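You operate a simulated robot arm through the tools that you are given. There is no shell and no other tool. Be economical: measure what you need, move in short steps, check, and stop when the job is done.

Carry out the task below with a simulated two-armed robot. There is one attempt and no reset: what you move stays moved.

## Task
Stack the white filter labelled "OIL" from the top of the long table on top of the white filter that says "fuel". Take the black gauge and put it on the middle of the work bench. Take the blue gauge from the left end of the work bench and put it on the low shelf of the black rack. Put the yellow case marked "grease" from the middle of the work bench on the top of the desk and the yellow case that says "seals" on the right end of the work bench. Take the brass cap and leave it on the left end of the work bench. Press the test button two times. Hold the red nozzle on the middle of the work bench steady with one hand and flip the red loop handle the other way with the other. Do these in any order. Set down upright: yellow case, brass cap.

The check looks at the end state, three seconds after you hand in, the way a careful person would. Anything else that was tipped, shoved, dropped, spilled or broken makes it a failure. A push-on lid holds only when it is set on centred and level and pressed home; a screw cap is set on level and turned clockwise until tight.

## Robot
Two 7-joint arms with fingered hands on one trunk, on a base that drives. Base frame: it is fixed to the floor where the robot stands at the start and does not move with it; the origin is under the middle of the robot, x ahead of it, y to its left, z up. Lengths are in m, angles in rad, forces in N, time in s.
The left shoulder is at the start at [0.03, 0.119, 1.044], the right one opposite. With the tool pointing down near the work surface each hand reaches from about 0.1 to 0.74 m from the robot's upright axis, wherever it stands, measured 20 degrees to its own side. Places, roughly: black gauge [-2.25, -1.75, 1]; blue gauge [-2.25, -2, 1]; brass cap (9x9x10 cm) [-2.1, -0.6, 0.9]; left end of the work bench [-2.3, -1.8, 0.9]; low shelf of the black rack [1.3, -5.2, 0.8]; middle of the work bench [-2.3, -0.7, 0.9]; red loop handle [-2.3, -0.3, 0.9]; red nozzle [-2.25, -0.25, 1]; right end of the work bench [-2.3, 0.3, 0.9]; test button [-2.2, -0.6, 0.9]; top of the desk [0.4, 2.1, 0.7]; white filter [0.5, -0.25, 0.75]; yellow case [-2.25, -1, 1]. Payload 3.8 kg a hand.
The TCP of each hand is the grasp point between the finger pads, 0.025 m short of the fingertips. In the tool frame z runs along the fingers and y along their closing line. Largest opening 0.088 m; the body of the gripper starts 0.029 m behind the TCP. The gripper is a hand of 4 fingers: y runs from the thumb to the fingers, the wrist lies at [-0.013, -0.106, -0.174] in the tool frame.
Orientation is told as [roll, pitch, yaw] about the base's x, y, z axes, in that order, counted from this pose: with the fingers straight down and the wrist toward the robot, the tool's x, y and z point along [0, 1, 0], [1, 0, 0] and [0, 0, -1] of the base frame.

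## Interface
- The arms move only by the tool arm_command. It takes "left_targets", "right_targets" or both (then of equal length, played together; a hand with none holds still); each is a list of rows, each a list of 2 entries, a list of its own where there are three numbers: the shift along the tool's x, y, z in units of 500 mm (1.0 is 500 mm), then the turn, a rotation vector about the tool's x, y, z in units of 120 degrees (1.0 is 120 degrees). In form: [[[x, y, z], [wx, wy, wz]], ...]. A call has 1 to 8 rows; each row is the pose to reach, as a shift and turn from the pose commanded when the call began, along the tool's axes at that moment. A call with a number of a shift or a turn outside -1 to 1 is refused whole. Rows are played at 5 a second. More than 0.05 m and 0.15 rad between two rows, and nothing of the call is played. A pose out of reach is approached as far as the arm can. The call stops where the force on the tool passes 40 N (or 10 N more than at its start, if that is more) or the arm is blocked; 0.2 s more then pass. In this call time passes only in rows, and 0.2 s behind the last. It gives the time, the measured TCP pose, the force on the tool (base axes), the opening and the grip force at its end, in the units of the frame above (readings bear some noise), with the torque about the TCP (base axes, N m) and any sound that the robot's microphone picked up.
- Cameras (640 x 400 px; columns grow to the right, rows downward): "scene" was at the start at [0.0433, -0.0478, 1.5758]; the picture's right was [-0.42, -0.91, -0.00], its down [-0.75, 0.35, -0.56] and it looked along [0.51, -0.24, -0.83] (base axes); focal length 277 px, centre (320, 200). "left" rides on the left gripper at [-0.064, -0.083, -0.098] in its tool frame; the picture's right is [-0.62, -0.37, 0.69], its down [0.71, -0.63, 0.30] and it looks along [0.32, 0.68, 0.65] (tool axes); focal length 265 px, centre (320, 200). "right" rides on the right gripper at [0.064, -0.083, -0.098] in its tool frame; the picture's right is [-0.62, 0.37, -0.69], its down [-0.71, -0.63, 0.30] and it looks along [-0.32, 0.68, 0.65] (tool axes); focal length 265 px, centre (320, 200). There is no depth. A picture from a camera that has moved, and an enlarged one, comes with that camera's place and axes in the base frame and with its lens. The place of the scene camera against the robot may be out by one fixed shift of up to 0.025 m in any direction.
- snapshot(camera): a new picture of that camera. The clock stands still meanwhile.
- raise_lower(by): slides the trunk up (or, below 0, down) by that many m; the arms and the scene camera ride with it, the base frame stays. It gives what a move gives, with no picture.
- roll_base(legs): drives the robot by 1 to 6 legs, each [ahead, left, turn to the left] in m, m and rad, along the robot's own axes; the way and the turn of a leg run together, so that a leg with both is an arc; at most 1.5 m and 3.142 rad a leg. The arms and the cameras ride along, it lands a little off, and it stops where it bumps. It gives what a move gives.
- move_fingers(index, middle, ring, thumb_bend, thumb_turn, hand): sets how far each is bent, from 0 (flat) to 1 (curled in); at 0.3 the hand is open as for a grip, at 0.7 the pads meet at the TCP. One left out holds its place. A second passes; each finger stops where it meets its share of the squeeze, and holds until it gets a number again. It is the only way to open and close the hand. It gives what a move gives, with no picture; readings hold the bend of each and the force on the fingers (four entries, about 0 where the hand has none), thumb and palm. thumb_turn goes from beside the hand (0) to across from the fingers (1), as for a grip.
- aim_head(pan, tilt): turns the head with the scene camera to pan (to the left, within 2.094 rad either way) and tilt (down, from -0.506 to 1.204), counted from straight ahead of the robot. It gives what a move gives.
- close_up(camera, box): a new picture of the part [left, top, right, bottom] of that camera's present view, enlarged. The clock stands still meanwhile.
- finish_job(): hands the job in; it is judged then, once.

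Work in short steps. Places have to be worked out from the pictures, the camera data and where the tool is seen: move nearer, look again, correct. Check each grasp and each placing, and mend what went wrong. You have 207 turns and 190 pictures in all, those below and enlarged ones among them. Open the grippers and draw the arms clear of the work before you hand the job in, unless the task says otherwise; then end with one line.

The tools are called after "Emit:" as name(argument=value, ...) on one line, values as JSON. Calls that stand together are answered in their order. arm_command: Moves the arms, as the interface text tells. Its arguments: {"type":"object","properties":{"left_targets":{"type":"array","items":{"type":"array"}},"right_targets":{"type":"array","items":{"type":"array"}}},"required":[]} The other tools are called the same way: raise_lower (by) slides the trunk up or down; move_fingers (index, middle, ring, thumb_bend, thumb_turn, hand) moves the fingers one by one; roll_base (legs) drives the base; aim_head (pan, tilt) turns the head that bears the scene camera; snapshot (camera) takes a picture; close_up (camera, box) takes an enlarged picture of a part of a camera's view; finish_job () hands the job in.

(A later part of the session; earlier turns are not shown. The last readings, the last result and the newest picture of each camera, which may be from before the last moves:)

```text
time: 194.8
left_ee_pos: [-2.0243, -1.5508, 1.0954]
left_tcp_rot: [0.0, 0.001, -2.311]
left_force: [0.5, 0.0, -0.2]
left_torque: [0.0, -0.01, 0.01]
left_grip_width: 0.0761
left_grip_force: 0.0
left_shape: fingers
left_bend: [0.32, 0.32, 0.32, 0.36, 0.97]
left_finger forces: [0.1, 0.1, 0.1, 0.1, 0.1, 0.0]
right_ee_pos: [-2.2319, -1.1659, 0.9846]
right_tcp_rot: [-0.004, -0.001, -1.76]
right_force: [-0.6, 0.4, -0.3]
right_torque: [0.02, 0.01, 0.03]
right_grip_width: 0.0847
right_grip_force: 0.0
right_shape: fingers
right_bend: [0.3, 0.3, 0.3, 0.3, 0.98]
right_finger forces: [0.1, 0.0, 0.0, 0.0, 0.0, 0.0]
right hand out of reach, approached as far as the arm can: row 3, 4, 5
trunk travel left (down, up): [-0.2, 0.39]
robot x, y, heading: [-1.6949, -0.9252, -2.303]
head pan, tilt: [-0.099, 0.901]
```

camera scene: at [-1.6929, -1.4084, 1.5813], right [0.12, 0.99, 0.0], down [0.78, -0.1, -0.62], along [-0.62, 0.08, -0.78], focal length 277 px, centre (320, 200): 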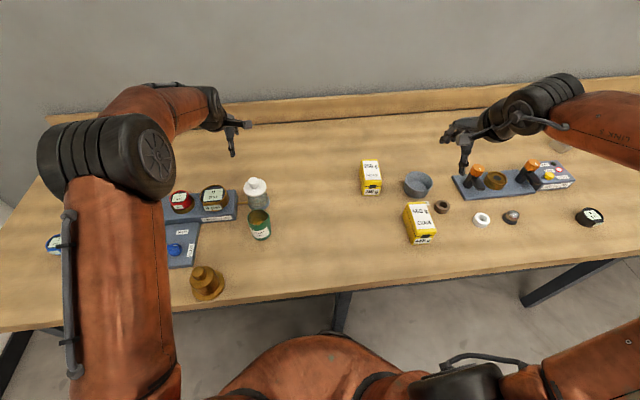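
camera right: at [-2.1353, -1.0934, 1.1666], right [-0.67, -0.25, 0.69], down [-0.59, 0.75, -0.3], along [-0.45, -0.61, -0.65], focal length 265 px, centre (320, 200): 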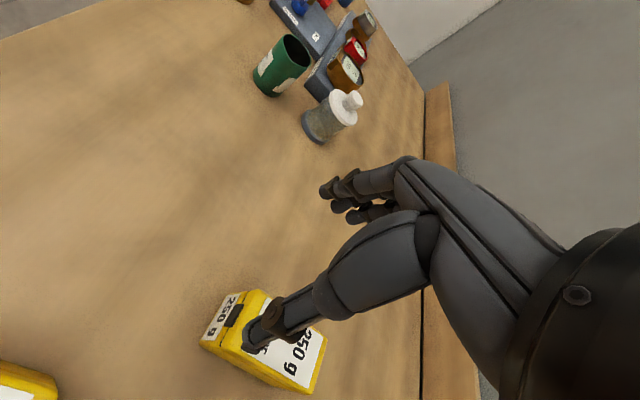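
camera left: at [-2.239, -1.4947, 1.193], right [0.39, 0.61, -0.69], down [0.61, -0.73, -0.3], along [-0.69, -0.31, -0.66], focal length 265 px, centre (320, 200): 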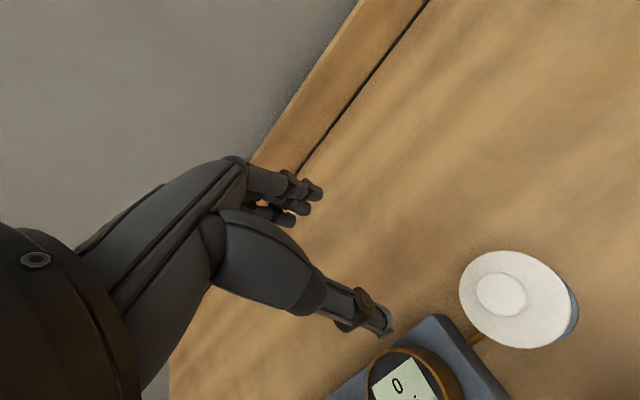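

I gain the rest by turning the base back 0.15 rad and creeping 5 cm toward the bench.

Emit:
roll_base(legs=[[0, 0, -0.15], [0.089, 0.03, 0]])

Emit:
snapshot(camera="right")

```text
time: 196.6
left_ee_pos: [-2.1666, -1.5764, 1.0939]
left_tcp_rot: [0.001, 0.003, -2.462]
left_force: [-1.0, -0.1, -0.6]
left_torque: [0.01, 0.01, 0.02]
left_grip_width: 0.0762
left_grip_force: 0.0
left_shape: fingers
left_bend: [0.32, 0.32, 0.32, 0.36, 0.97]
left_finger forces: [0.0, 0.0, 0.1, 0.1, 0.1, 0.0]
right_ee_pos: [-2.3132, -1.1612, 0.985]
right_tcp_rot: [-0.003, 0.0, -1.913]
right_force: [-0.2, -0.3, 0.3]
right_torque: [0.0, 0.01, 0.02]
right_grip_width: 0.0843
right_grip_force: 0.1
right_shape: fingers
right_bend: [0.3, 0.3, 0.3, 0.3, 0.98]
right_finger forces: [0.1, 0.0, 0.0, 0.0, 0.1, 0.0]
trunk travel left (down, up): [-0.2, 0.39]
robot x, y, heading: [-1.7463, -1.0098, -2.464]
head pan, tilt: [-0.099, 0.901]
```

```text
46 pictures are left
camera right: at [-2.2248, -1.1044, 1.0825], right [-0.71, -0.14, 0.69], down [-0.46, 0.83, -0.3], along [-0.54, -0.54, -0.65], focal length 265 px, centre (320, 200)
```

right: 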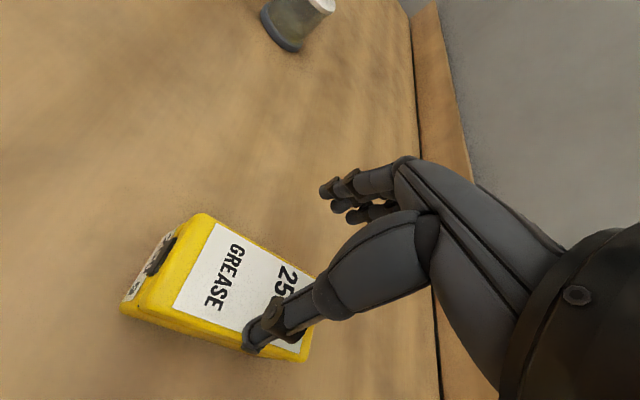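

The hand is right above the case (centre [-2.32,-1.15]). I correct 1 cm, turn a bit more, and descend to z≈0.90.

Emit:
arm_command(right_targets=[[[-0.007, -0.021, 0.04], [0, 0, -0.036]], [[-0.007, -0.021, 0.09], [0, 0, -0.072]], [[-0.007, -0.021, 0.13], [0, 0, -0.072]], [[-0.007, -0.021, 0.168], [0, 0, -0.072]]])

Emit:
snapshot(camera="right")

```text
time: 197.6
left_ee_pos: [-2.1663, -1.5741, 1.0948]
left_tcp_rot: [-0.002, 0.002, -2.462]
left_force: [0.0, -0.6, 0.2]
left_torque: [0.0, -0.02, -0.02]
left_grip_width: 0.0761
left_grip_force: 0.0
left_shape: fingers
left_bend: [0.32, 0.32, 0.32, 0.36, 0.97]
left_finger forces: [0.1, 0.0, 0.0, 0.0, 0.0, 0.1]
right_ee_pos: [-2.2967, -1.1632, 0.98]
right_tcp_rot: [-0.008, 0.004, -1.884]
right_force: [0.1, -0.3, -0.7]
right_torque: [0.04, 0.02, 0.02]
right_grip_width: 0.0849
right_grip_force: 0.1
right_shape: fingers
right_bend: [0.3, 0.3, 0.3, 0.3, 0.98]
right_finger forces: [0.0, 0.0, 0.0, 0.1, 0.0, 0.0]
right hand out of reach, approached as far as the arm can: row 1, 2, 3, 4
trunk travel left (down, up): [-0.2, 0.39]
robot x, y, heading: [-1.7459, -1.0118, -2.465]
head pan, tilt: [-0.099, 0.901]
```

```text
45 pictures are left
camera right: at [-2.2096, -1.1039, 1.0773], right [-0.7, -0.16, 0.7], down [-0.49, 0.82, -0.3], along [-0.52, -0.55, -0.66], focal length 265 px, centre (320, 200)
```

right: 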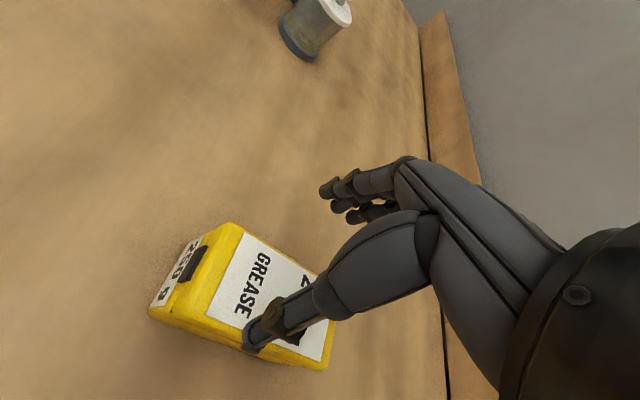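

It cannot go lower in this pose, but lowering the trunk will do it. I raise the left hand clear of the bottles, fix the lateral offset, and lower the trunk 6 cm first.

Emit:
arm_command(right_targets=[[[-0.003, -0.01, 0], [0, 0, 0]], [[-0.007, -0.023, 0], [0, 0, 0]], [[-0.007, -0.023, 0], [0, 0, 0]]], left_targets=[[[0, 0, -0.08], [0, 0, 0]], [[0, 0, -0.16], [0, 0, 0]], [[0, 0, -0.24], [0, 0, 0]]])

Emit:
raise_lower(by=-0.05)

Emit:
snapshot(camera="right")

```text
time: 198.4
left_ee_pos: [-2.1663, -1.5731, 1.2156]
left_tcp_rot: [0.0, 0.001, -2.463]
left_force: [-0.4, 0.3, 0.5]
left_torque: [-0.02, -0.02, 0.02]
left_grip_width: 0.076
left_grip_force: 0.1
left_shape: fingers
left_bend: [0.32, 0.32, 0.32, 0.36, 0.97]
left_finger forces: [0.1, 0.1, 0.0, 0.0, 0.0, 0.0]
right_ee_pos: [-2.2949, -1.1506, 0.9792]
right_tcp_rot: [-0.007, 0.004, -1.884]
right_force: [-0.1, -0.4, 0.5]
right_torque: [0.0, 0.01, -0.02]
right_grip_width: 0.0844
right_grip_force: 0.1
right_shape: fingers
right_bend: [0.3, 0.3, 0.3, 0.3, 0.98]
right_finger forces: [0.0, 0.1, 0.0, 0.1, 0.0, 0.1]
trunk travel left (down, up): [-0.2, 0.39]
robot x, y, heading: [-1.744, -1.0105, -2.465]
head pan, tilt: [-0.099, 0.901]
```

```text
time: 199.3
left_ee_pos: [-2.1667, -1.5735, 1.1654]
left_tcp_rot: [0.0, 0.003, -2.463]
left_force: [0.5, -0.2, 0.4]
left_torque: [0.01, 0.01, 0.01]
left_grip_width: 0.0762
left_grip_force: 0.0
left_shape: fingers
left_bend: [0.32, 0.32, 0.32, 0.36, 0.97]
left_finger forces: [0.0, 0.1, 0.0, 0.0, 0.0, 0.0]
right_ee_pos: [-2.2955, -1.1511, 0.9294]
right_tcp_rot: [-0.007, 0.006, -1.885]
right_force: [-0.2, 1.3, -1.2]
right_torque: [-0.02, -0.02, 0.02]
right_grip_width: 0.0856
right_grip_force: 0.0
right_shape: fingers
right_bend: [0.3, 0.3, 0.3, 0.29, 0.98]
right_finger forces: [0.0, 0.0, 0.1, 0.0, 0.5, 0.0]
trunk travel left (down, up): [-0.15, 0.44]
robot x, y, heading: [-1.7421, -1.0081, -2.465]
head pan, tilt: [-0.099, 0.901]
```

```text
44 pictures are left
camera right: at [-2.2083, -1.0908, 1.0266], right [-0.7, -0.16, 0.7], down [-0.49, 0.82, -0.3], along [-0.52, -0.55, -0.66], focal length 265 px, centre (320, 200)
```

right: 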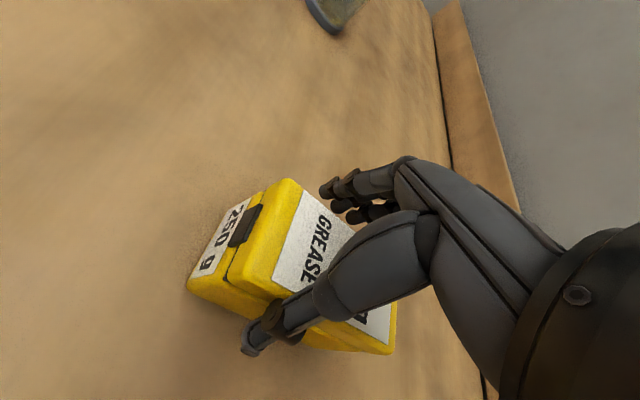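

Thumb grazes the near side; I shift 8 mm and lower the trunk 2.5 cm more, then close.

Emit:
arm_command(right_targets=[[[-0.005, -0.016, 0], [0, 0, 0]]])

Emit:
raise_lower(by=-0.025)

Emit:
move_fingers(hand="right", index=0.58, middle=0.58, ring=0.58, thumb_bend=0.58)

Emit:
snapshot(camera="right")

```text
time: 199.7
left_ee_pos: [-2.1664, -1.5735, 1.1645]
left_tcp_rot: [0.001, 0.001, -2.463]
left_force: [-0.5, 0.0, 0.5]
left_torque: [-0.02, 0.05, -0.01]
left_grip_width: 0.076
left_grip_force: 0.1
left_shape: fingers
left_bend: [0.32, 0.32, 0.32, 0.36, 0.97]
left_finger forces: [0.1, 0.0, 0.1, 0.0, 0.0, 0.0]
right_ee_pos: [-2.2947, -1.1426, 0.9291]
right_tcp_rot: [-0.007, 0.005, -1.886]
right_force: [0.7, 0.5, 0.7]
right_torque: [0.01, 0.02, 0.02]
right_grip_width: 0.0849
right_grip_force: 0.1
right_shape: fingers
right_bend: [0.3, 0.3, 0.3, 0.3, 0.98]
right_finger forces: [0.0, 0.0, 0.1, 0.0, 0.1, 0.1]
trunk travel left (down, up): [-0.15, 0.44]
robot x, y, heading: [-1.7413, -1.0095, -2.462]
head pan, tilt: [-0.099, 0.901]
```

```text
time: 200.4
left_ee_pos: [-2.1663, -1.5719, 1.1401]
left_tcp_rot: [-0.001, 0.001, -2.463]
left_force: [-0.7, -0.6, 0.1]
left_torque: [0.0, 0.01, 0.01]
left_grip_width: 0.0759
left_grip_force: 0.1
left_shape: fingers
left_bend: [0.32, 0.32, 0.32, 0.36, 0.97]
left_finger forces: [0.0, 0.1, 0.0, 0.1, 0.1, 0.0]
right_ee_pos: [-2.2942, -1.1422, 0.906]
right_tcp_rot: [-0.009, 0.003, -1.887]
right_force: [-0.8, -0.2, 12.6]
right_torque: [0.04, -0.07, 0.04]
right_grip_width: 0.0891
right_grip_force: 6.8
right_shape: fingers
right_bend: [0.29, 0.3, 0.3, 0.29, 0.98]
right_finger forces: [5.6, 0.1, 0.9, 0.0, 7.3, 0.0]
trunk travel left (down, up): [-0.125, 0.465]
robot x, y, heading: [-1.7456, -1.0119, -2.465]
head pan, tilt: [-0.099, 0.901]
```

```text
time: 201.4
left_ee_pos: [-2.1655, -1.5739, 1.1406]
left_tcp_rot: [0.002, 0.002, -2.461]
left_force: [0.4, 0.5, 0.4]
left_torque: [0.0, 0.02, -0.03]
left_grip_width: 0.0761
left_grip_force: 0.0
left_shape: fingers
left_bend: [0.32, 0.32, 0.32, 0.36, 0.97]
left_finger forces: [0.0, 0.1, 0.1, 0.0, 0.0, 0.0]
right_ee_pos: [-2.2939, -1.1434, 0.9071]
right_tcp_rot: [-0.012, 0.001, -1.887]
right_force: [-3.5, -4.6, 23.8]
right_torque: [-0.31, 0.04, 0.26]
right_grip_width: 0.0603
right_grip_force: 38.3
right_shape: fingers
right_bend: [0.39, 0.47, 0.43, 0.55, 0.96]
right_finger forces: [20.3, 7.4, 12.5, 0.1, 35.5, 0.1]
trunk travel left (down, up): [-0.125, 0.465]
robot x, y, heading: [-1.7444, -1.0071, -2.462]
head pan, tilt: [-0.099, 0.901]
```

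```text
43 pictures are left
camera right: at [-2.2075, -1.0833, 1.0036], right [-0.7, -0.16, 0.7], down [-0.49, 0.82, -0.3], along [-0.53, -0.55, -0.65], focal length 265 px, centre (320, 200)
```

right: 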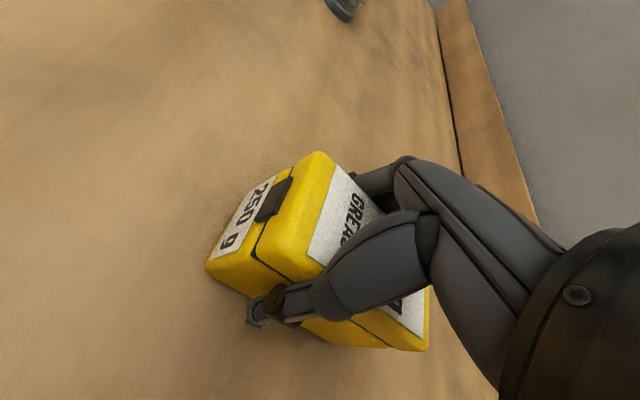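

Strong grip with all fingers. I lift with the trunk and check, then back off from the bench and head toward the desk.

Emit:
raise_lower(by=0.2)

Emit:
roll_base(legs=[[-0.546, 0.441, 0]])

Emit:
snapshot(camera="right")

```text
time: 203.6
left_ee_pos: [-2.1682, -1.5727, 1.3405]
left_tcp_rot: [0.0, 0.002, -2.462]
left_force: [-0.3, -0.6, -0.1]
left_torque: [-0.02, 0.0, 0.02]
left_grip_width: 0.0761
left_grip_force: 0.0
left_shape: fingers
left_bend: [0.32, 0.32, 0.32, 0.36, 0.97]
left_finger forces: [0.0, 0.1, 0.0, 0.0, 0.0, 0.0]
right_ee_pos: [-2.2945, -1.1425, 1.1037]
right_tcp_rot: [-0.008, 0.005, -1.886]
right_force: [-0.2, -0.3, -2.0]
right_torque: [-0.02, -0.05, -0.01]
right_grip_width: 0.0597
right_grip_force: 30.7
right_shape: fingers
right_bend: [0.4, 0.49, 0.45, 0.55, 0.95]
right_finger forces: [15.9, 6.0, 7.7, 0.0, 31.7, 0.0]
trunk travel left (down, up): [-0.325, 0.265]
robot x, y, heading: [-1.7419, -1.0107, -2.457]
head pan, tilt: [-0.099, 0.901]
```

```text
time: 207.4
left_ee_pos: [-1.471, -1.5707, 1.3405]
left_tcp_rot: [-0.001, 0.001, -2.47]
left_force: [-0.6, 0.6, -0.2]
left_torque: [0.0, 0.0, 0.02]
left_grip_width: 0.076
left_grip_force: 0.1
left_shape: fingers
left_bend: [0.32, 0.32, 0.32, 0.36, 0.97]
left_finger forces: [0.1, 0.0, 0.0, 0.1, 0.0, 0.0]
right_ee_pos: [-1.5961, -1.1403, 1.1047]
right_tcp_rot: [-0.007, 0.005, -1.895]
right_force: [0.6, 0.7, -2.0]
right_torque: [0.01, -0.06, 0.01]
right_grip_width: 0.0596
right_grip_force: 29.8
right_shape: fingers
right_bend: [0.4, 0.49, 0.45, 0.55, 0.95]
right_finger forces: [15.9, 6.0, 7.8, 0.0, 31.5, 0.0]
trunk travel left (down, up): [-0.325, 0.265]
robot x, y, heading: [-1.0467, -1.009, -2.468]
head pan, tilt: [-0.099, 0.901]
```

```text
42 pictures are left
camera right: at [-1.5094, -1.0804, 1.2015], right [-0.7, -0.16, 0.7], down [-0.48, 0.83, -0.3], along [-0.53, -0.54, -0.65], focal length 265 px, centre (320, 200)
```

right: 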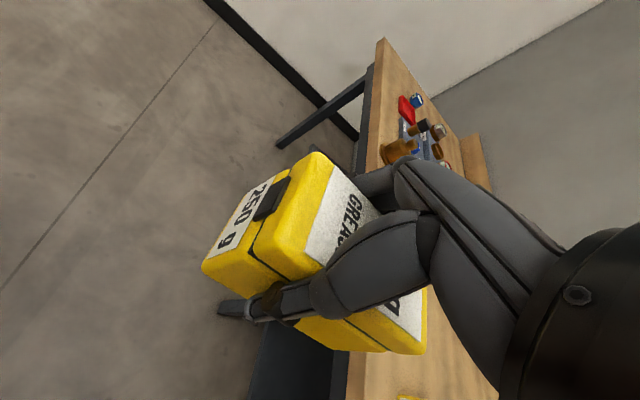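

The case is held level. I turn to face the desk side and drive north, then look.

Emit:
roll_base(legs=[[0, 0, -2.245], [1.2, 0, 0], [0.9, -0.6, 0]])

Emit:
aim_head(pan=-0.4, tilt=0.6)

Emit:
snapshot(camera="scene")

```text
time: 223.9
left_ee_pos: [-0.5756, 1.7485, 1.3389]
left_tcp_rot: [0.001, 0.002, 1.548]
left_force: [-0.2, 0.1, -0.5]
left_torque: [0.01, 0.0, -0.02]
left_grip_width: 0.076
left_grip_force: 0.1
left_shape: fingers
left_bend: [0.32, 0.32, 0.32, 0.36, 0.97]
left_finger forces: [0.0, 0.0, 0.1, 0.1, 0.0, 0.0]
right_ee_pos: [-0.1632, 1.5676, 1.1032]
right_tcp_rot: [-0.007, 0.006, 2.123]
right_force: [-0.9, 0.2, -1.9]
right_torque: [-0.01, 0.04, -0.01]
right_grip_width: 0.059
right_grip_force: 29.0
right_shape: fingers
right_bend: [0.41, 0.49, 0.45, 0.55, 0.95]
right_finger forces: [15.2, 5.8, 6.9, 0.0, 30.3, 0.0]
trunk travel left (down, up): [-0.325, 0.265]
robot x, y, heading: [-0.4211, 1.0614, 1.55]
head pan, tilt: [-0.099, 0.901]
```

```text
time: 224.7
left_ee_pos: [-0.575, 1.7499, 1.34]
left_tcp_rot: [0.0, 0.003, 1.547]
left_force: [0.0, -0.7, -0.3]
left_torque: [-0.01, 0.0, -0.04]
left_grip_width: 0.0759
left_grip_force: 0.1
left_shape: fingers
left_bend: [0.32, 0.32, 0.32, 0.36, 0.97]
left_finger forces: [0.0, 0.0, 0.0, 0.0, 0.0, 0.0]
right_ee_pos: [-0.163, 1.5696, 1.1047]
right_tcp_rot: [-0.007, 0.005, 2.126]
right_force: [-0.3, -0.1, -2.2]
right_torque: [-0.04, -0.02, -0.01]
right_grip_width: 0.0588
right_grip_force: 29.2
right_shape: fingers
right_bend: [0.41, 0.49, 0.45, 0.55, 0.95]
right_finger forces: [15.2, 5.8, 6.8, 0.1, 30.3, 0.1]
trunk travel left (down, up): [-0.325, 0.265]
robot x, y, heading: [-0.4197, 1.0612, 1.553]
head pan, tilt: [-0.4, 0.6]
```

```text
41 pictures are left
camera scene: at [-0.3838, 1.1054, 1.731], right [0.91, -0.41, 0.0], down [-0.23, -0.52, -0.82], along [0.34, 0.75, -0.57], focal length 277 px, centre (320, 200)
```

scene: 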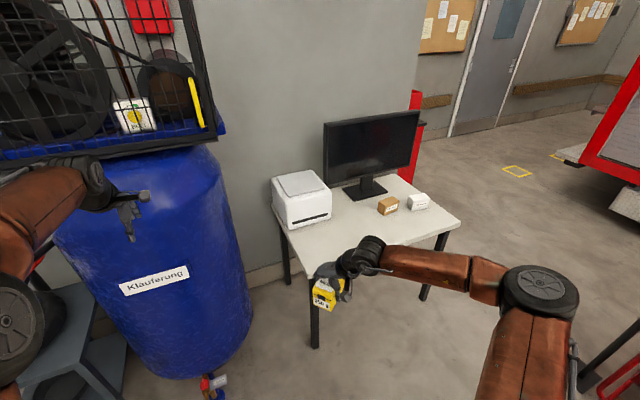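

The desk's free front-middle is about [0.33,2.05], top z≈0.72. I move right and then forward so the case comes over it.

Emit:
roll_base(legs=[[0, -0.48, 0], [0.47, 0, 0]])

Emit:
snapshot(camera="right")

Emit:
snapshot(camera="scene")

```text
time: 230.0
left_ee_pos: [-0.0965, 2.2192, 1.3399]
left_tcp_rot: [0.0, 0.002, 1.553]
left_force: [0.4, -0.6, 0.4]
left_torque: [0.0, 0.01, 0.03]
left_grip_width: 0.0757
left_grip_force: 0.2
left_shape: fingers
left_bend: [0.32, 0.32, 0.32, 0.36, 0.97]
left_finger forces: [0.0, 0.0, 0.1, 0.0, 0.0, 0.0]
right_ee_pos: [0.317, 2.0384, 1.1039]
right_tcp_rot: [-0.007, 0.007, 2.127]
right_force: [0.3, 0.2, -2.6]
right_torque: [-0.02, 0.02, 0.02]
right_grip_width: 0.0588
right_grip_force: 28.8
right_shape: fingers
right_bend: [0.41, 0.49, 0.45, 0.55, 0.95]
right_finger forces: [15.2, 5.8, 6.8, 0.0, 30.3, 0.0]
trunk travel left (down, up): [-0.325, 0.265]
robot x, y, heading: [0.0662, 1.5316, 1.555]
head pan, tilt: [-0.4, 0.6]
```

```text
40 pictures are left
camera right: at [0.3041, 1.9351, 1.2012], right [0.33, 0.64, 0.69], down [0.94, -0.16, -0.3], along [-0.08, 0.75, -0.66], focal length 265 px, centre (320, 200)
```

right: 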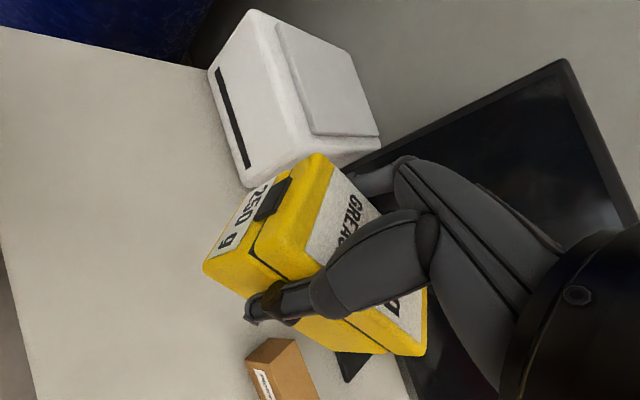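

```text
39 pictures are left
camera scene: at [0.0972, 1.5758, 1.7311], right [0.91, -0.41, 0.0], down [-0.23, -0.52, -0.82], along [0.33, 0.75, -0.57], focal length 277 px, centre (320, 200)
```

scene: 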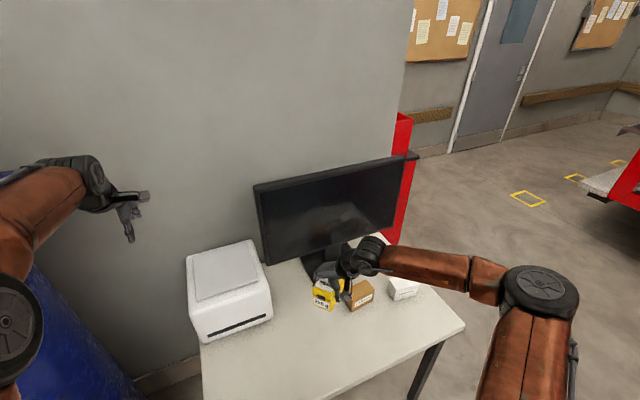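

The spot under the case is free. I lower the trunk 20 cm, then continue with the arm.

Emit:
raise_lower(by=-0.2)

Emit:
arm_command(right_targets=[[[0, 0, 0.07], [0, 0, 0]], [[0, 0, 0.14], [0, 0, 0]], [[0, 0, 0.19], [0, 0, 0]]])

Emit:
snapshot(camera="right")

```text
time: 232.2
left_ee_pos: [-0.0959, 2.2181, 1.1411]
left_tcp_rot: [-0.001, 0.003, 1.553]
left_force: [0.0, 0.6, 0.5]
left_torque: [-0.01, -0.02, 0.01]
left_grip_width: 0.0758
left_grip_force: 0.1
left_shape: fingers
left_bend: [0.32, 0.32, 0.32, 0.36, 0.97]
left_finger forces: [0.0, 0.0, 0.0, 0.0, 0.1, 0.1]
right_ee_pos: [0.3157, 2.0381, 0.9032]
right_tcp_rot: [-0.007, 0.005, 2.129]
right_force: [-0.4, 0.0, -1.8]
right_torque: [-0.01, 0.04, 0.02]
right_grip_width: 0.0587
right_grip_force: 29.1
right_shape: fingers
right_bend: [0.41, 0.49, 0.45, 0.54, 0.95]
right_finger forces: [15.2, 5.8, 6.8, 0.0, 30.3, 0.0]
trunk travel left (down, up): [-0.125, 0.465]
robot x, y, heading: [0.065, 1.5329, 1.56]
head pan, tilt: [-0.4, 0.6]
```

```text
time: 233.0
left_ee_pos: [-0.0955, 2.2181, 1.1387]
left_tcp_rot: [-0.001, 0.002, 1.552]
left_force: [-0.5, 0.7, 0.8]
left_torque: [0.0, -0.01, -0.02]
left_grip_width: 0.0758
left_grip_force: 0.0
left_shape: fingers
left_bend: [0.32, 0.32, 0.32, 0.36, 0.97]
left_finger forces: [0.1, 0.0, 0.1, 0.0, 0.0, 0.1]
right_ee_pos: [0.3203, 2.0393, 0.8077]
right_tcp_rot: [-0.008, 0.006, 2.128]
right_force: [0.2, 0.6, -2.7]
right_torque: [0.0, 0.06, -0.03]
right_grip_width: 0.0588
right_grip_force: 29.2
right_shape: fingers
right_bend: [0.41, 0.49, 0.45, 0.54, 0.95]
right_finger forces: [15.1, 5.7, 6.7, 0.1, 30.3, 0.0]
trunk travel left (down, up): [-0.125, 0.465]
robot x, y, heading: [0.0631, 1.53, 1.553]
head pan, tilt: [-0.4, 0.6]
```

```text
38 pictures are left
camera right: at [0.306, 1.935, 0.9055], right [0.33, 0.64, 0.7], down [0.94, -0.16, -0.3], along [-0.08, 0.75, -0.66], focal length 265 px, centre (320, 200)
```

right: 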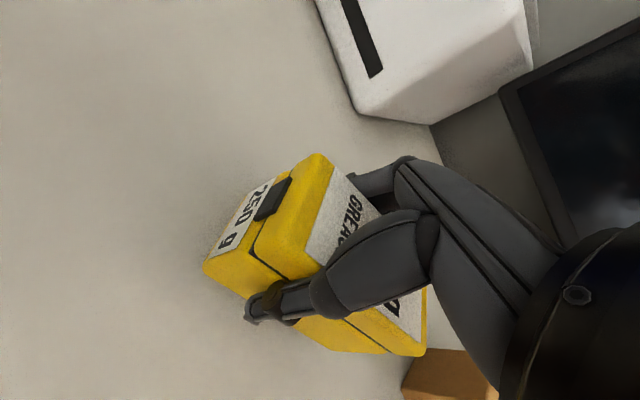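

Near the desk top. I lower step by step until the force shows contact.

Emit:
arm_command(right_targets=[[[0, 0, 0.012], [0, 0, 0]], [[0, 0, 0.024], [0, 0, 0]], [[0, 0, 0.036], [0, 0, 0]]])

Emit:
arm_command(right_targets=[[[0, 0, 0.01], [0, 0, 0]], [[0, 0, 0.02], [0, 0, 0]]])

```text
time: 233.8
left_ee_pos: [-0.0963, 2.2169, 1.1405]
left_tcp_rot: [0.002, 0.002, 1.552]
left_force: [-0.1, 0.0, -0.7]
left_torque: [0.03, 0.0, 0.03]
left_grip_width: 0.0761
left_grip_force: 0.0
left_shape: fingers
left_bend: [0.32, 0.32, 0.32, 0.36, 0.97]
left_finger forces: [0.1, 0.1, 0.0, 0.0, 0.0, 0.1]
right_ee_pos: [0.3171, 2.0379, 0.7907]
right_tcp_rot: [-0.008, 0.006, 2.127]
right_force: [-0.1, -0.5, -2.8]
right_torque: [-0.02, 0.06, -0.01]
right_grip_width: 0.0587
right_grip_force: 28.6
right_shape: fingers
right_bend: [0.41, 0.49, 0.45, 0.54, 0.95]
right_finger forces: [14.8, 5.7, 6.8, 0.0, 30.3, 0.0]
trunk travel left (down, up): [-0.125, 0.465]
robot x, y, heading: [0.0632, 1.5302, 1.552]
head pan, tilt: [-0.4, 0.6]
```

```text
time: 234.4
left_ee_pos: [-0.0962, 2.2153, 1.142]
left_tcp_rot: [0.0, -0.001, 1.551]
left_force: [-0.2, -0.4, 0.6]
left_torque: [0.02, 0.0, -0.01]
left_grip_width: 0.0758
left_grip_force: 0.1
left_shape: fingers
left_bend: [0.32, 0.32, 0.32, 0.36, 0.97]
left_finger forces: [0.0, 0.2, 0.0, 0.2, 0.0, 0.0]
right_ee_pos: [0.317, 2.0395, 0.7866]
right_tcp_rot: [-0.013, -0.006, 2.127]
right_force: [5.5, -5.9, 35.0]
right_torque: [0.13, 0.23, 0.1]
right_grip_width: 0.0589
right_grip_force: 36.3
right_shape: fingers
right_bend: [0.42, 0.49, 0.45, 0.55, 0.95]
right_finger forces: [15.8, 6.2, 6.4, 0.1, 44.9, 0.0]
trunk travel left (down, up): [-0.125, 0.465]
robot x, y, heading: [0.0644, 1.5331, 1.55]
head pan, tilt: [-0.4, 0.6]
```

Contact. I relieve a few mm, then open and lift away.

Emit:
arm_command(right_targets=[[[0, 0, -0.012], [0, 0, 0]]])

Emit:
move_fingers(hand="right", index=0.28, middle=0.28, ring=0.28, thumb_bend=0.32)

Emit:
arm_command(right_targets=[[[0, 0, -0.06], [0, 0, 0]], [[0, 0, -0.15], [0, 0, 0]], [[0, 0, -0.24], [0, 0, 0]], [[0, 0, -0.3], [0, 0, 0]]])

Emit:
snapshot(camera="right")

```text
time: 234.8
left_ee_pos: [-0.0977, 2.2167, 1.1402]
left_tcp_rot: [0.001, 0.002, 1.553]
left_force: [0.2, 0.3, -0.2]
left_torque: [0.0, -0.01, -0.02]
left_grip_width: 0.0761
left_grip_force: 0.1
left_shape: fingers
left_bend: [0.32, 0.32, 0.32, 0.36, 0.97]
left_finger forces: [0.1, 0.1, 0.0, 0.1, 0.0, 0.1]
right_ee_pos: [0.3174, 2.0387, 0.7882]
right_tcp_rot: [-0.011, 0.004, 2.128]
right_force: [3.0, 2.3, 16.9]
right_torque: [0.39, 0.29, 0.01]
right_grip_width: 0.0584
right_grip_force: 31.7
right_shape: fingers
right_bend: [0.42, 0.49, 0.45, 0.55, 0.95]
right_finger forces: [16.8, 6.9, 7.5, 0.0, 33.4, 0.0]
trunk travel left (down, up): [-0.125, 0.465]
robot x, y, heading: [0.0634, 1.5318, 1.555]
head pan, tilt: [-0.4, 0.6]
```

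```text
time: 235.8
left_ee_pos: [-0.0965, 2.2172, 1.1402]
left_tcp_rot: [0.0, 0.001, 1.553]
left_force: [-0.7, 0.2, -1.2]
left_torque: [0.0, -0.04, 0.01]
left_grip_width: 0.0763
left_grip_force: 0.0
left_shape: fingers
left_bend: [0.32, 0.32, 0.32, 0.36, 0.97]
left_finger forces: [0.1, 0.0, 0.0, 0.1, 0.1, 0.0]
right_ee_pos: [0.3176, 2.0372, 0.7871]
right_tcp_rot: [-0.007, 0.004, 2.128]
right_force: [-0.2, -2.4, 3.3]
right_torque: [-0.05, -0.06, -0.02]
right_grip_width: 0.0876
right_grip_force: 2.5
right_shape: fingers
right_bend: [0.28, 0.28, 0.28, 0.32, 0.97]
right_finger forces: [1.2, 0.0, 0.0, 0.0, 4.5, 0.0]
trunk travel left (down, up): [-0.125, 0.465]
robot x, y, heading: [0.0645, 1.5307, 1.554]
head pan, tilt: [-0.4, 0.6]
```

```text
time: 236.8
left_ee_pos: [-0.0962, 2.217, 1.1406]
left_tcp_rot: [0.002, 0.002, 1.551]
left_force: [-0.6, 0.0, 0.8]
left_torque: [-0.03, -0.01, -0.02]
left_grip_width: 0.0762
left_grip_force: 0.1
left_shape: fingers
left_bend: [0.32, 0.32, 0.32, 0.36, 0.97]
left_finger forces: [0.0, 0.0, 0.0, 0.0, 0.0, 0.1]
right_ee_pos: [0.3214, 2.0339, 0.9378]
right_tcp_rot: [-0.008, 0.003, 2.11]
right_force: [0.4, -0.1, -0.3]
right_torque: [0.03, 0.02, 0.01]
right_grip_width: 0.0851
right_grip_force: 0.1
right_shape: fingers
right_bend: [0.28, 0.28, 0.28, 0.32, 0.97]
right_finger forces: [0.1, 0.0, 0.1, 0.0, 0.0, 0.1]
right hand out of reach, approached as far as the arm can: row 4
trunk travel left (down, up): [-0.125, 0.465]
robot x, y, heading: [0.0636, 1.5314, 1.554]
head pan, tilt: [-0.4, 0.6]
```

```text
37 pictures are left
camera right: at [0.3076, 1.9298, 1.0354], right [0.34, 0.63, 0.7], down [0.94, -0.17, -0.3], along [-0.07, 0.76, -0.65], focal length 265 px, centre (320, 200)
```

right: 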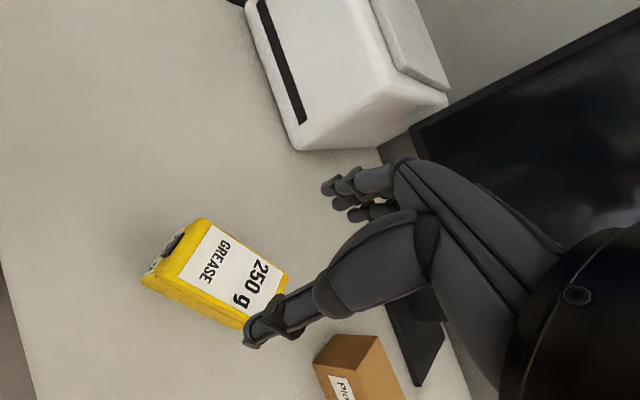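

The grease case stands on the desk. I back off and return to the bench's left end for the blue gauge.

Emit:
roll_base(legs=[[-0.5, 0, 0], [0, 0.6, 0], [0, 0, 1.587], [0.4, 1.4, 0], [0.1, 1.45, 0], [0.4, 0.1, 0]])

Emit:
snapshot(camera="left")

```text
time: 262.4
left_ee_pos: [-2.1726, -2.0633, 1.1398]
left_tcp_rot: [0.0, 0.003, 3.103]
left_force: [-0.4, -0.1, -0.3]
left_torque: [0.01, -0.02, 0.01]
left_grip_width: 0.0759
left_grip_force: 0.1
left_shape: fingers
left_bend: [0.32, 0.32, 0.32, 0.36, 0.97]
left_finger forces: [0.1, 0.0, 0.0, 0.0, 0.0, 0.1]
right_ee_pos: [-1.9819, -1.6513, 0.9385]
right_tcp_rot: [-0.01, 0.001, -2.621]
right_force: [0.5, -0.1, 0.2]
right_torque: [0.0, 0.02, 0.02]
right_grip_width: 0.0855
right_grip_force: 0.1
right_shape: fingers
right_bend: [0.28, 0.28, 0.28, 0.32, 0.97]
right_finger forces: [0.0, 0.1, 0.7, 0.1, 0.0, 0.0]
trunk travel left (down, up): [-0.125, 0.465]
robot x, y, heading: [-1.4835, -1.916, 3.108]
head pan, tilt: [-0.4, 0.6]
```

```text
36 pictures are left
camera left: at [-2.088, -2.0047, 1.2378], right [0.39, 0.61, -0.69], down [0.6, -0.74, -0.3], along [-0.69, -0.3, -0.66], focal length 265 px, centre (320, 200)
```

left: 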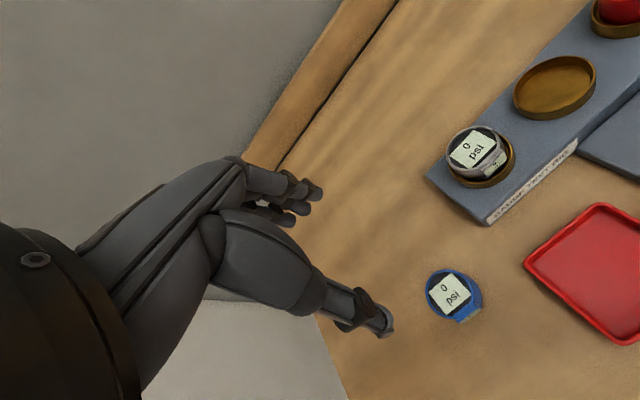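

The right hand came in low near the brass cap — I must check it at once.

Emit:
snapshot(camera="right")

```text
35 pictures are left
camera right: at [-1.8789, -1.6649, 1.0352], right [-0.63, 0.35, 0.7], down [0.19, 0.94, -0.3], along [-0.76, -0.05, -0.65], focal length 265 px, centre (320, 200)
```

right: 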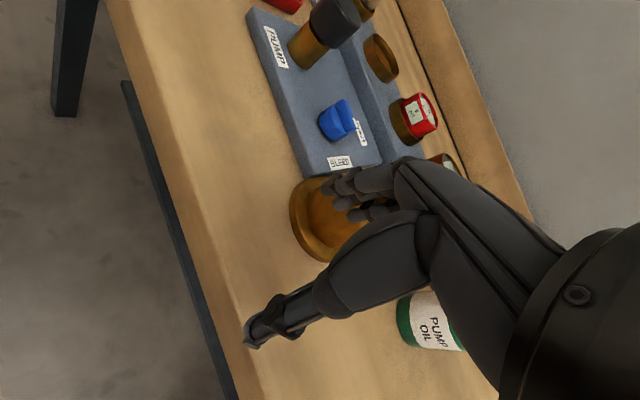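

The cap was nudged but stands upright. I draw the right hand back 3 cm, lift it, and inspect.

Emit:
arm_command(right_targets=[[[0, -0.04, 0], [0, 0, 0]], [[0, -0.08, -0.02], [0, 0, 0]], [[0, -0.1, -0.1], [0, 0, 0]], [[0, -0.1, -0.19], [0, 0, 0]], [[0, -0.1, -0.28], [0, 0, 0]], [[0, -0.1, -0.37], [0, 0, 0]]])

Emit:
snapshot(camera="right")

```text
time: 263.8
left_ee_pos: [-2.1722, -2.0638, 1.1389]
left_tcp_rot: [0.001, 0.001, 3.105]
left_force: [-0.4, 0.4, 0.1]
left_torque: [0.0, 0.03, 0.03]
left_grip_width: 0.076
left_grip_force: 0.1
left_shape: fingers
left_bend: [0.32, 0.32, 0.32, 0.36, 0.97]
left_finger forces: [0.0, 0.0, 0.0, 0.0, 0.0, 0.0]
right_ee_pos: [-1.9278, -1.6303, 1.1009]
right_tcp_rot: [-0.006, 0.005, -2.625]
right_force: [0.9, -0.6, 0.6]
right_torque: [0.01, -0.04, 0.02]
right_grip_width: 0.0854
right_grip_force: 0.1
right_shape: fingers
right_bend: [0.28, 0.28, 0.28, 0.32, 0.97]
right_finger forces: [0.1, 0.0, 0.1, 0.0, 0.1, 0.0]
right hand out of reach, approached as far as the arm can: row 2, 3, 4, 5, 6
trunk travel left (down, up): [-0.125, 0.465]
robot x, y, heading: [-1.4828, -1.9191, 3.106]
head pan, tilt: [-0.4, 0.6]
```

```text
34 pictures are left
camera right: at [-1.8253, -1.6454, 1.1976], right [-0.63, 0.35, 0.7], down [0.19, 0.93, -0.3], along [-0.76, -0.05, -0.65], focal length 265 px, centre (320, 200)
```

right: 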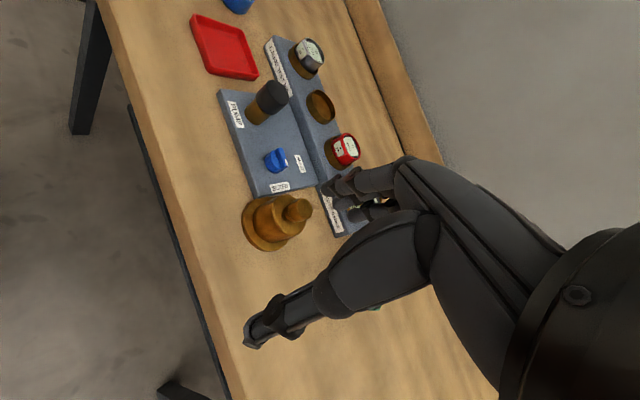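

The cap is upright, beside the rig plate. Now the blue gauge at [-2.181,-2.0915]: I descend on it with the left hand.

Emit:
arm_command(left_targets=[[[0.03, 0.008, 0.08], [0, 0, 0]], [[0.056, 0.016, 0.16], [0, 0, 0]], [[0.056, 0.016, 0.25], [0, 0, 0]], [[0.056, 0.016, 0.34], [0, 0, 0]]])

Emit:
snapshot(camera="left")

```text
time: 264.8
left_ee_pos: [-2.1809, -2.093, 0.9708]
left_tcp_rot: [-0.001, 0.002, 3.106]
left_force: [-0.3, 0.2, -0.3]
left_torque: [-0.04, 0.03, 0.01]
left_grip_width: 0.0761
left_grip_force: 0.1
left_shape: fingers
left_bend: [0.32, 0.32, 0.32, 0.36, 0.97]
left_finger forces: [0.1, 0.0, 0.0, 0.0, 0.0, 0.0]
right_ee_pos: [-1.9291, -1.6303, 1.1003]
right_tcp_rot: [-0.006, 0.005, -2.625]
right_force: [-0.1, -0.3, -0.2]
right_torque: [0.01, 0.0, 0.0]
right_grip_width: 0.0855
right_grip_force: 0.1
right_shape: fingers
right_bend: [0.28, 0.28, 0.28, 0.32, 0.97]
right_finger forces: [0.1, 0.0, 0.1, 0.0, 0.1, 0.1]
trunk travel left (down, up): [-0.125, 0.465]
robot x, y, heading: [-1.4856, -1.9147, 3.105]
head pan, tilt: [-0.4, 0.6]
```

```text
33 pictures are left
camera left: at [-2.0953, -2.0331, 1.0685], right [0.39, 0.61, -0.69], down [0.6, -0.74, -0.3], along [-0.69, -0.3, -0.65], focal length 265 px, centre (320, 200)
```

left: 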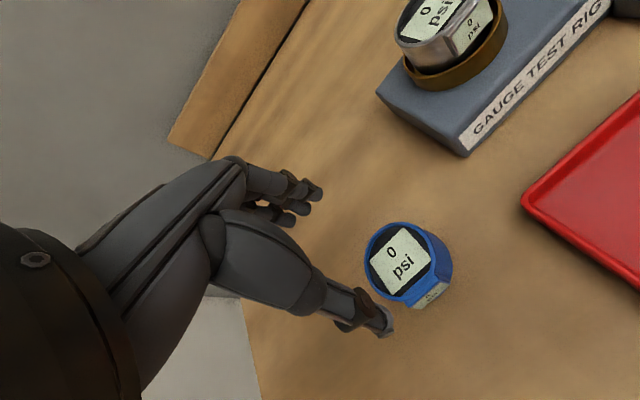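

Aligned. I descend and close on the blue gauge.

Emit:
arm_command(left_targets=[[[0, 0, 0.06], [0, 0, 0]], [[0, 0, 0.12], [0, 0, 0]], [[0, 0, 0.156], [0, 0, 0]]])

Emit:
move_fingers(hand="left", index=0.6, middle=0.6, ring=0.45, thumb_bend=0.6)

Emit:
arm_command(left_targets=[[[0, 0, -0.04], [0, 0, 0]], [[0, 0, -0.12], [0, 0, 0]], [[0, 0, -0.21], [0, 0, 0]], [[0, 0, -0.3], [0, 0, 0]], [[0, 0, -0.39], [0, 0, 0]]])

Emit:
snapshot(camera="left")

```text
time: 265.6
left_ee_pos: [-2.1815, -2.0914, 0.8913]
left_tcp_rot: [0.0, 0.002, 3.105]
left_force: [0.7, 0.5, -0.2]
left_torque: [0.02, -0.01, 0.01]
left_grip_width: 0.0761
left_grip_force: 0.1
left_shape: fingers
left_bend: [0.32, 0.32, 0.32, 0.36, 0.97]
left_finger forces: [0.0, 0.1, 0.1, 0.0, 0.0, 0.0]
right_ee_pos: [-1.9283, -1.6305, 1.0998]
right_tcp_rot: [-0.008, 0.003, -2.626]
right_force: [0.5, 0.2, 0.0]
right_torque: [-0.01, 0.01, -0.04]
right_grip_width: 0.0855
right_grip_force: 0.0
right_shape: fingers
right_bend: [0.28, 0.28, 0.28, 0.32, 0.97]
right_finger forces: [0.1, 0.0, 0.1, 0.1, 0.0, 0.0]
trunk travel left (down, up): [-0.125, 0.465]
robot x, y, heading: [-1.4849, -1.9142, 3.106]
head pan, tilt: [-0.4, 0.6]
```

```text
time: 266.6
left_ee_pos: [-2.1816, -2.0912, 0.8919]
left_tcp_rot: [-0.001, 0.002, 3.105]
left_force: [-1.2, 0.6, 0.2]
left_torque: [0.0, 0.07, 0.0]
left_grip_width: 0.0494
left_grip_force: 15.4
left_shape: fingers
left_bend: [0.46, 0.53, 0.45, 0.49, 0.97]
left_finger forces: [10.1, 4.7, 0.0, 0.0, 14.5, 0.0]
right_ee_pos: [-1.9295, -1.631, 1.1009]
right_tcp_rot: [-0.007, 0.004, -2.626]
right_force: [0.3, -0.4, 0.2]
right_torque: [0.04, 0.0, 0.02]
right_grip_width: 0.0853
right_grip_force: 0.1
right_shape: fingers
right_bend: [0.28, 0.28, 0.28, 0.32, 0.97]
right_finger forces: [0.0, 0.0, 0.0, 0.0, 0.0, 0.1]
trunk travel left (down, up): [-0.125, 0.465]
robot x, y, heading: [-1.4825, -1.9187, 3.105]
head pan, tilt: [-0.4, 0.6]
```

```text
time: 267.8
left_ee_pos: [-2.1809, -2.0928, 1.0863]
left_tcp_rot: [0.001, 0.002, 3.106]
left_force: [0.4, -0.4, -1.7]
left_torque: [0.0, -0.01, -0.02]
left_grip_width: 0.0492
left_grip_force: 14.8
left_shape: fingers
left_bend: [0.46, 0.54, 0.45, 0.49, 0.96]
left_finger forces: [9.8, 4.3, 0.0, 0.1, 14.7, 0.1]
right_ee_pos: [-1.9279, -1.6311, 1.0996]
right_tcp_rot: [-0.007, 0.002, -2.625]
right_force: [0.1, -0.9, 0.8]
right_torque: [-0.04, -0.01, 0.01]
right_grip_width: 0.0854
right_grip_force: 0.0
right_shape: fingers
right_bend: [0.28, 0.28, 0.28, 0.32, 0.97]
right_finger forces: [0.1, 0.0, 0.0, 0.0, 0.1, 0.0]
trunk travel left (down, up): [-0.125, 0.465]
robot x, y, heading: [-1.4806, -1.9143, 3.107]
head pan, tilt: [-0.4, 0.6]
```

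```text
32 pictures are left
camera left: at [-2.0963, -2.0325, 1.1856], right [0.39, 0.61, -0.69], down [0.6, -0.74, -0.3], along [-0.69, -0.3, -0.66], focal length 265 px, centre (320, 200)
```

left: 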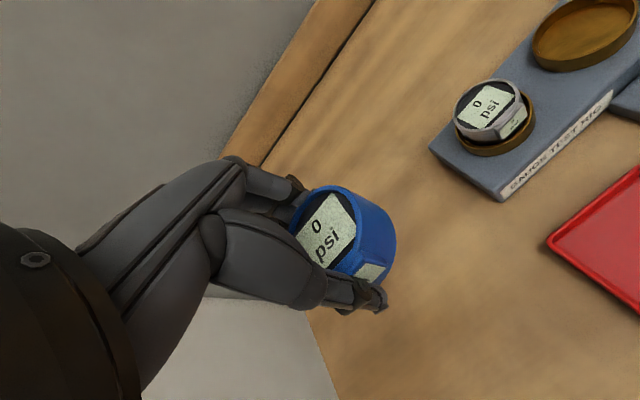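

The blue gauge is held. I back away from the bench, turn toward the rack's direction and look.

Emit:
roll_base(legs=[[-1.0, 0, 0], [0, 0, 2.147]])

Emit:
aim_head(pan=0.0, tilt=0.35)

Emit:
snapshot(camera="scene")

```text
time: 278.0
left_ee_pos: [0.0398, -2.4332, 1.0874]
left_tcp_rot: [0.0, 0.002, -1.021]
left_force: [-0.5, -0.6, -1.1]
left_torque: [0.0, -0.03, 0.02]
left_grip_width: 0.0482
left_grip_force: 12.8
left_shape: fingers
left_bend: [0.47, 0.54, 0.45, 0.5, 0.97]
left_finger forces: [8.8, 4.0, 0.0, 0.0, 13.3, 0.0]
right_ee_pos: [-0.4851, -2.4765, 1.1006]
right_tcp_rot: [-0.007, 0.002, -0.471]
right_force: [0.1, 0.3, 0.2]
right_torque: [0.01, -0.01, 0.01]
right_grip_width: 0.0849
right_grip_force: 0.0
right_shape: fingers
right_bend: [0.28, 0.28, 0.28, 0.32, 0.97]
right_finger forces: [0.0, 0.1, 0.0, 0.0, 0.0, 0.0]
trunk travel left (down, up): [-0.125, 0.465]
robot x, y, heading: [-0.4923, -1.949, -1.025]
head pan, tilt: [-0.4, 0.6]
```

```text
time: 278.9
left_ee_pos: [0.0394, -2.4334, 1.0869]
left_tcp_rot: [0.0, 0.001, -1.023]
left_force: [-0.4, 0.3, -1.3]
left_torque: [0.02, -0.01, 0.0]
left_grip_width: 0.0485
left_grip_force: 13.1
left_shape: fingers
left_bend: [0.47, 0.54, 0.45, 0.5, 0.97]
left_finger forces: [8.9, 4.1, 0.1, 0.0, 13.4, 0.0]
right_ee_pos: [-0.4845, -2.476, 1.0998]
right_tcp_rot: [-0.006, 0.004, -0.469]
right_force: [-0.4, 0.4, -0.5]
right_torque: [0.02, 0.02, -0.01]
right_grip_width: 0.0852
right_grip_force: 0.0
right_shape: fingers
right_bend: [0.28, 0.28, 0.28, 0.32, 0.97]
right_finger forces: [0.0, 0.1, 0.1, 0.0, 0.1, 0.0]
trunk travel left (down, up): [-0.125, 0.465]
robot x, y, heading: [-0.4906, -1.9476, -1.021]
head pan, tilt: [0.0, 0.351]
```

```text
31 pictures are left
camera scene: at [-0.4553, -2.0274, 1.5538], right [-0.85, -0.52, 0.0], down [-0.18, 0.29, -0.94], along [0.49, -0.8, -0.34], focal length 277 px, centre (320, 200)
```

scene: 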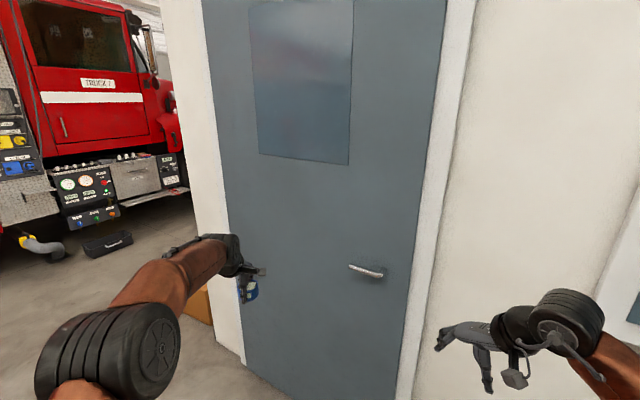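

The wall ends at x≈0.63; the way south is beyond it. I face +x, drive along y≈−2.2 to x≈1.6 and look south.

Emit:
roll_base(legs=[[0, 0, 1.02], [0.6, -0.25, 0], [0.9, 0, 0]])

Emit:
aim_head(pan=-0.8, tilt=0.35)

Emit:
snapshot(camera="scene")

```text
time: 289.4
left_ee_pos: [1.7036, -2.0461, 1.0879]
left_tcp_rot: [0.0, 0.001, -0.029]
left_force: [0.1, 0.5, -2.4]
left_torque: [0.02, 0.02, 0.01]
left_grip_width: 0.0479
left_grip_force: 12.7
left_shape: fingers
left_bend: [0.47, 0.54, 0.45, 0.5, 0.97]
left_finger forces: [8.4, 4.0, 0.1, 0.0, 12.8, 0.1]
right_ee_pos: [1.4542, -2.5091, 1.0992]
right_tcp_rot: [-0.007, 0.003, 0.523]
right_force: [-0.6, 0.2, -0.7]
right_torque: [0.0, 0.02, -0.01]
right_grip_width: 0.0855
right_grip_force: 0.1
right_shape: fingers
right_bend: [0.28, 0.28, 0.28, 0.32, 0.97]
right_finger forces: [0.0, 0.1, 0.0, 0.0, 0.1, 0.1]
trunk travel left (down, up): [-0.125, 0.465]
robot x, y, heading: [1.0062, -2.2285, -0.023]
head pan, tilt: [0.0, 0.351]
```

```text
time: 290.6
left_ee_pos: [1.7042, -2.0468, 1.0867]
left_tcp_rot: [-0.001, 0.001, -0.029]
left_force: [0.5, 0.5, -0.7]
left_torque: [0.01, -0.01, 0.02]
left_grip_width: 0.0483
left_grip_force: 13.1
left_shape: fingers
left_bend: [0.47, 0.54, 0.45, 0.5, 0.97]
left_finger forces: [8.5, 4.1, 0.0, 0.1, 12.8, 0.0]
right_ee_pos: [1.4539, -2.5088, 1.1003]
right_tcp_rot: [-0.007, 0.002, 0.524]
right_force: [-0.2, -0.8, 0.3]
right_torque: [0.01, 0.02, 0.0]
right_grip_width: 0.0853
right_grip_force: 0.1
right_shape: fingers
right_bend: [0.28, 0.28, 0.28, 0.32, 0.97]
right_finger forces: [0.0, 0.0, 0.1, 0.1, 0.1, 0.0]
trunk travel left (down, up): [-0.125, 0.465]
robot x, y, heading: [1.0072, -2.2224, -0.026]
head pan, tilt: [-0.799, 0.351]
```

```text
30 pictures are left
camera scene: at [1.0483, -2.3118, 1.5539], right [-0.73, -0.68, 0.0], down [-0.23, 0.25, -0.94], along [0.64, -0.69, -0.34], focal length 277 px, centre (320, 200)
```

scene: 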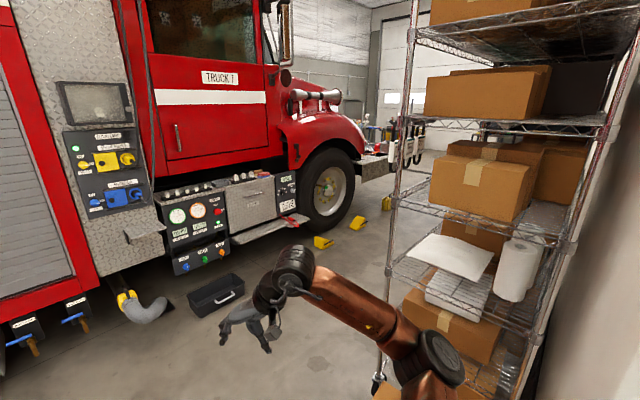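

The route runs between the wire shelf (x<1.6) and the truck (x>3). I drive to x≈2.3, turn south and go on, then look for the black rack.

Emit:
roll_base(legs=[[1.25, 0, 0], [0, 0, -1.545], [1.4, 0, 0]])

Emit:
aim_head(pan=-0.5, tilt=0.4)

Emit:
snapshot(camera="scene")

```text
time: 307.2
left_ee_pos: [2.5213, -4.348, 1.0856]
left_tcp_rot: [-0.001, 0.0, -1.531]
left_force: [0.1, 0.3, -1.8]
left_torque: [-0.02, -0.01, 0.03]
left_grip_width: 0.0475
left_grip_force: 11.6
left_shape: fingers
left_bend: [0.48, 0.55, 0.45, 0.5, 0.97]
left_finger forces: [7.9, 3.8, 0.0, 0.0, 12.0, 0.0]
right_ee_pos: [2.0411, -4.129, 1.1]
right_tcp_rot: [-0.008, 0.006, -0.979]
right_force: [-0.1, -1.3, 0.2]
right_torque: [0.01, 0.0, 0.02]
right_grip_width: 0.0852
right_grip_force: 0.0
right_shape: fingers
right_bend: [0.28, 0.28, 0.28, 0.32, 0.97]
right_finger forces: [0.0, 0.1, 0.0, 0.1, 0.0, 0.0]
trunk travel left (down, up): [-0.125, 0.465]
robot x, y, heading: [2.2931, -3.6665, -1.527]
head pan, tilt: [-0.799, 0.351]
```

```text
time: 308.0
left_ee_pos: [2.5208, -4.3479, 1.0873]
left_tcp_rot: [0.0, 0.003, -1.534]
left_force: [0.7, -0.8, -2.0]
left_torque: [0.0, 0.01, -0.01]
left_grip_width: 0.0473
left_grip_force: 11.8
left_shape: fingers
left_bend: [0.48, 0.55, 0.45, 0.5, 0.97]
left_finger forces: [8.0, 3.8, 0.0, 0.0, 12.0, 0.1]
right_ee_pos: [2.0409, -4.1285, 1.0992]
right_tcp_rot: [-0.008, 0.005, -0.977]
right_force: [-0.9, -0.5, -0.4]
right_torque: [0.03, 0.01, 0.0]
right_grip_width: 0.0849
right_grip_force: 0.1
right_shape: fingers
right_bend: [0.28, 0.28, 0.28, 0.32, 0.97]
right_finger forces: [0.0, 0.0, 0.1, 0.0, 0.0, 0.0]
trunk travel left (down, up): [-0.125, 0.465]
robot x, y, heading: [2.2939, -3.6663, -1.527]
head pan, tilt: [-0.499, 0.4]
```

```text
29 pictures are left
camera scene: at [2.2493, -3.7443, 1.5493], right [-0.9, 0.44, 0.0], down [0.17, 0.35, -0.92], along [-0.41, -0.83, -0.39], focal length 277 px, centre (320, 200)
```

scene: 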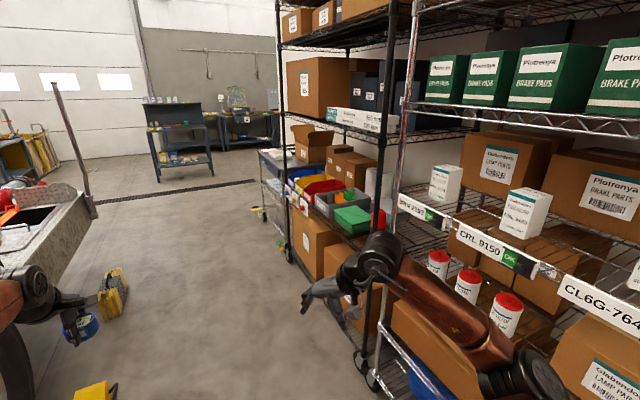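

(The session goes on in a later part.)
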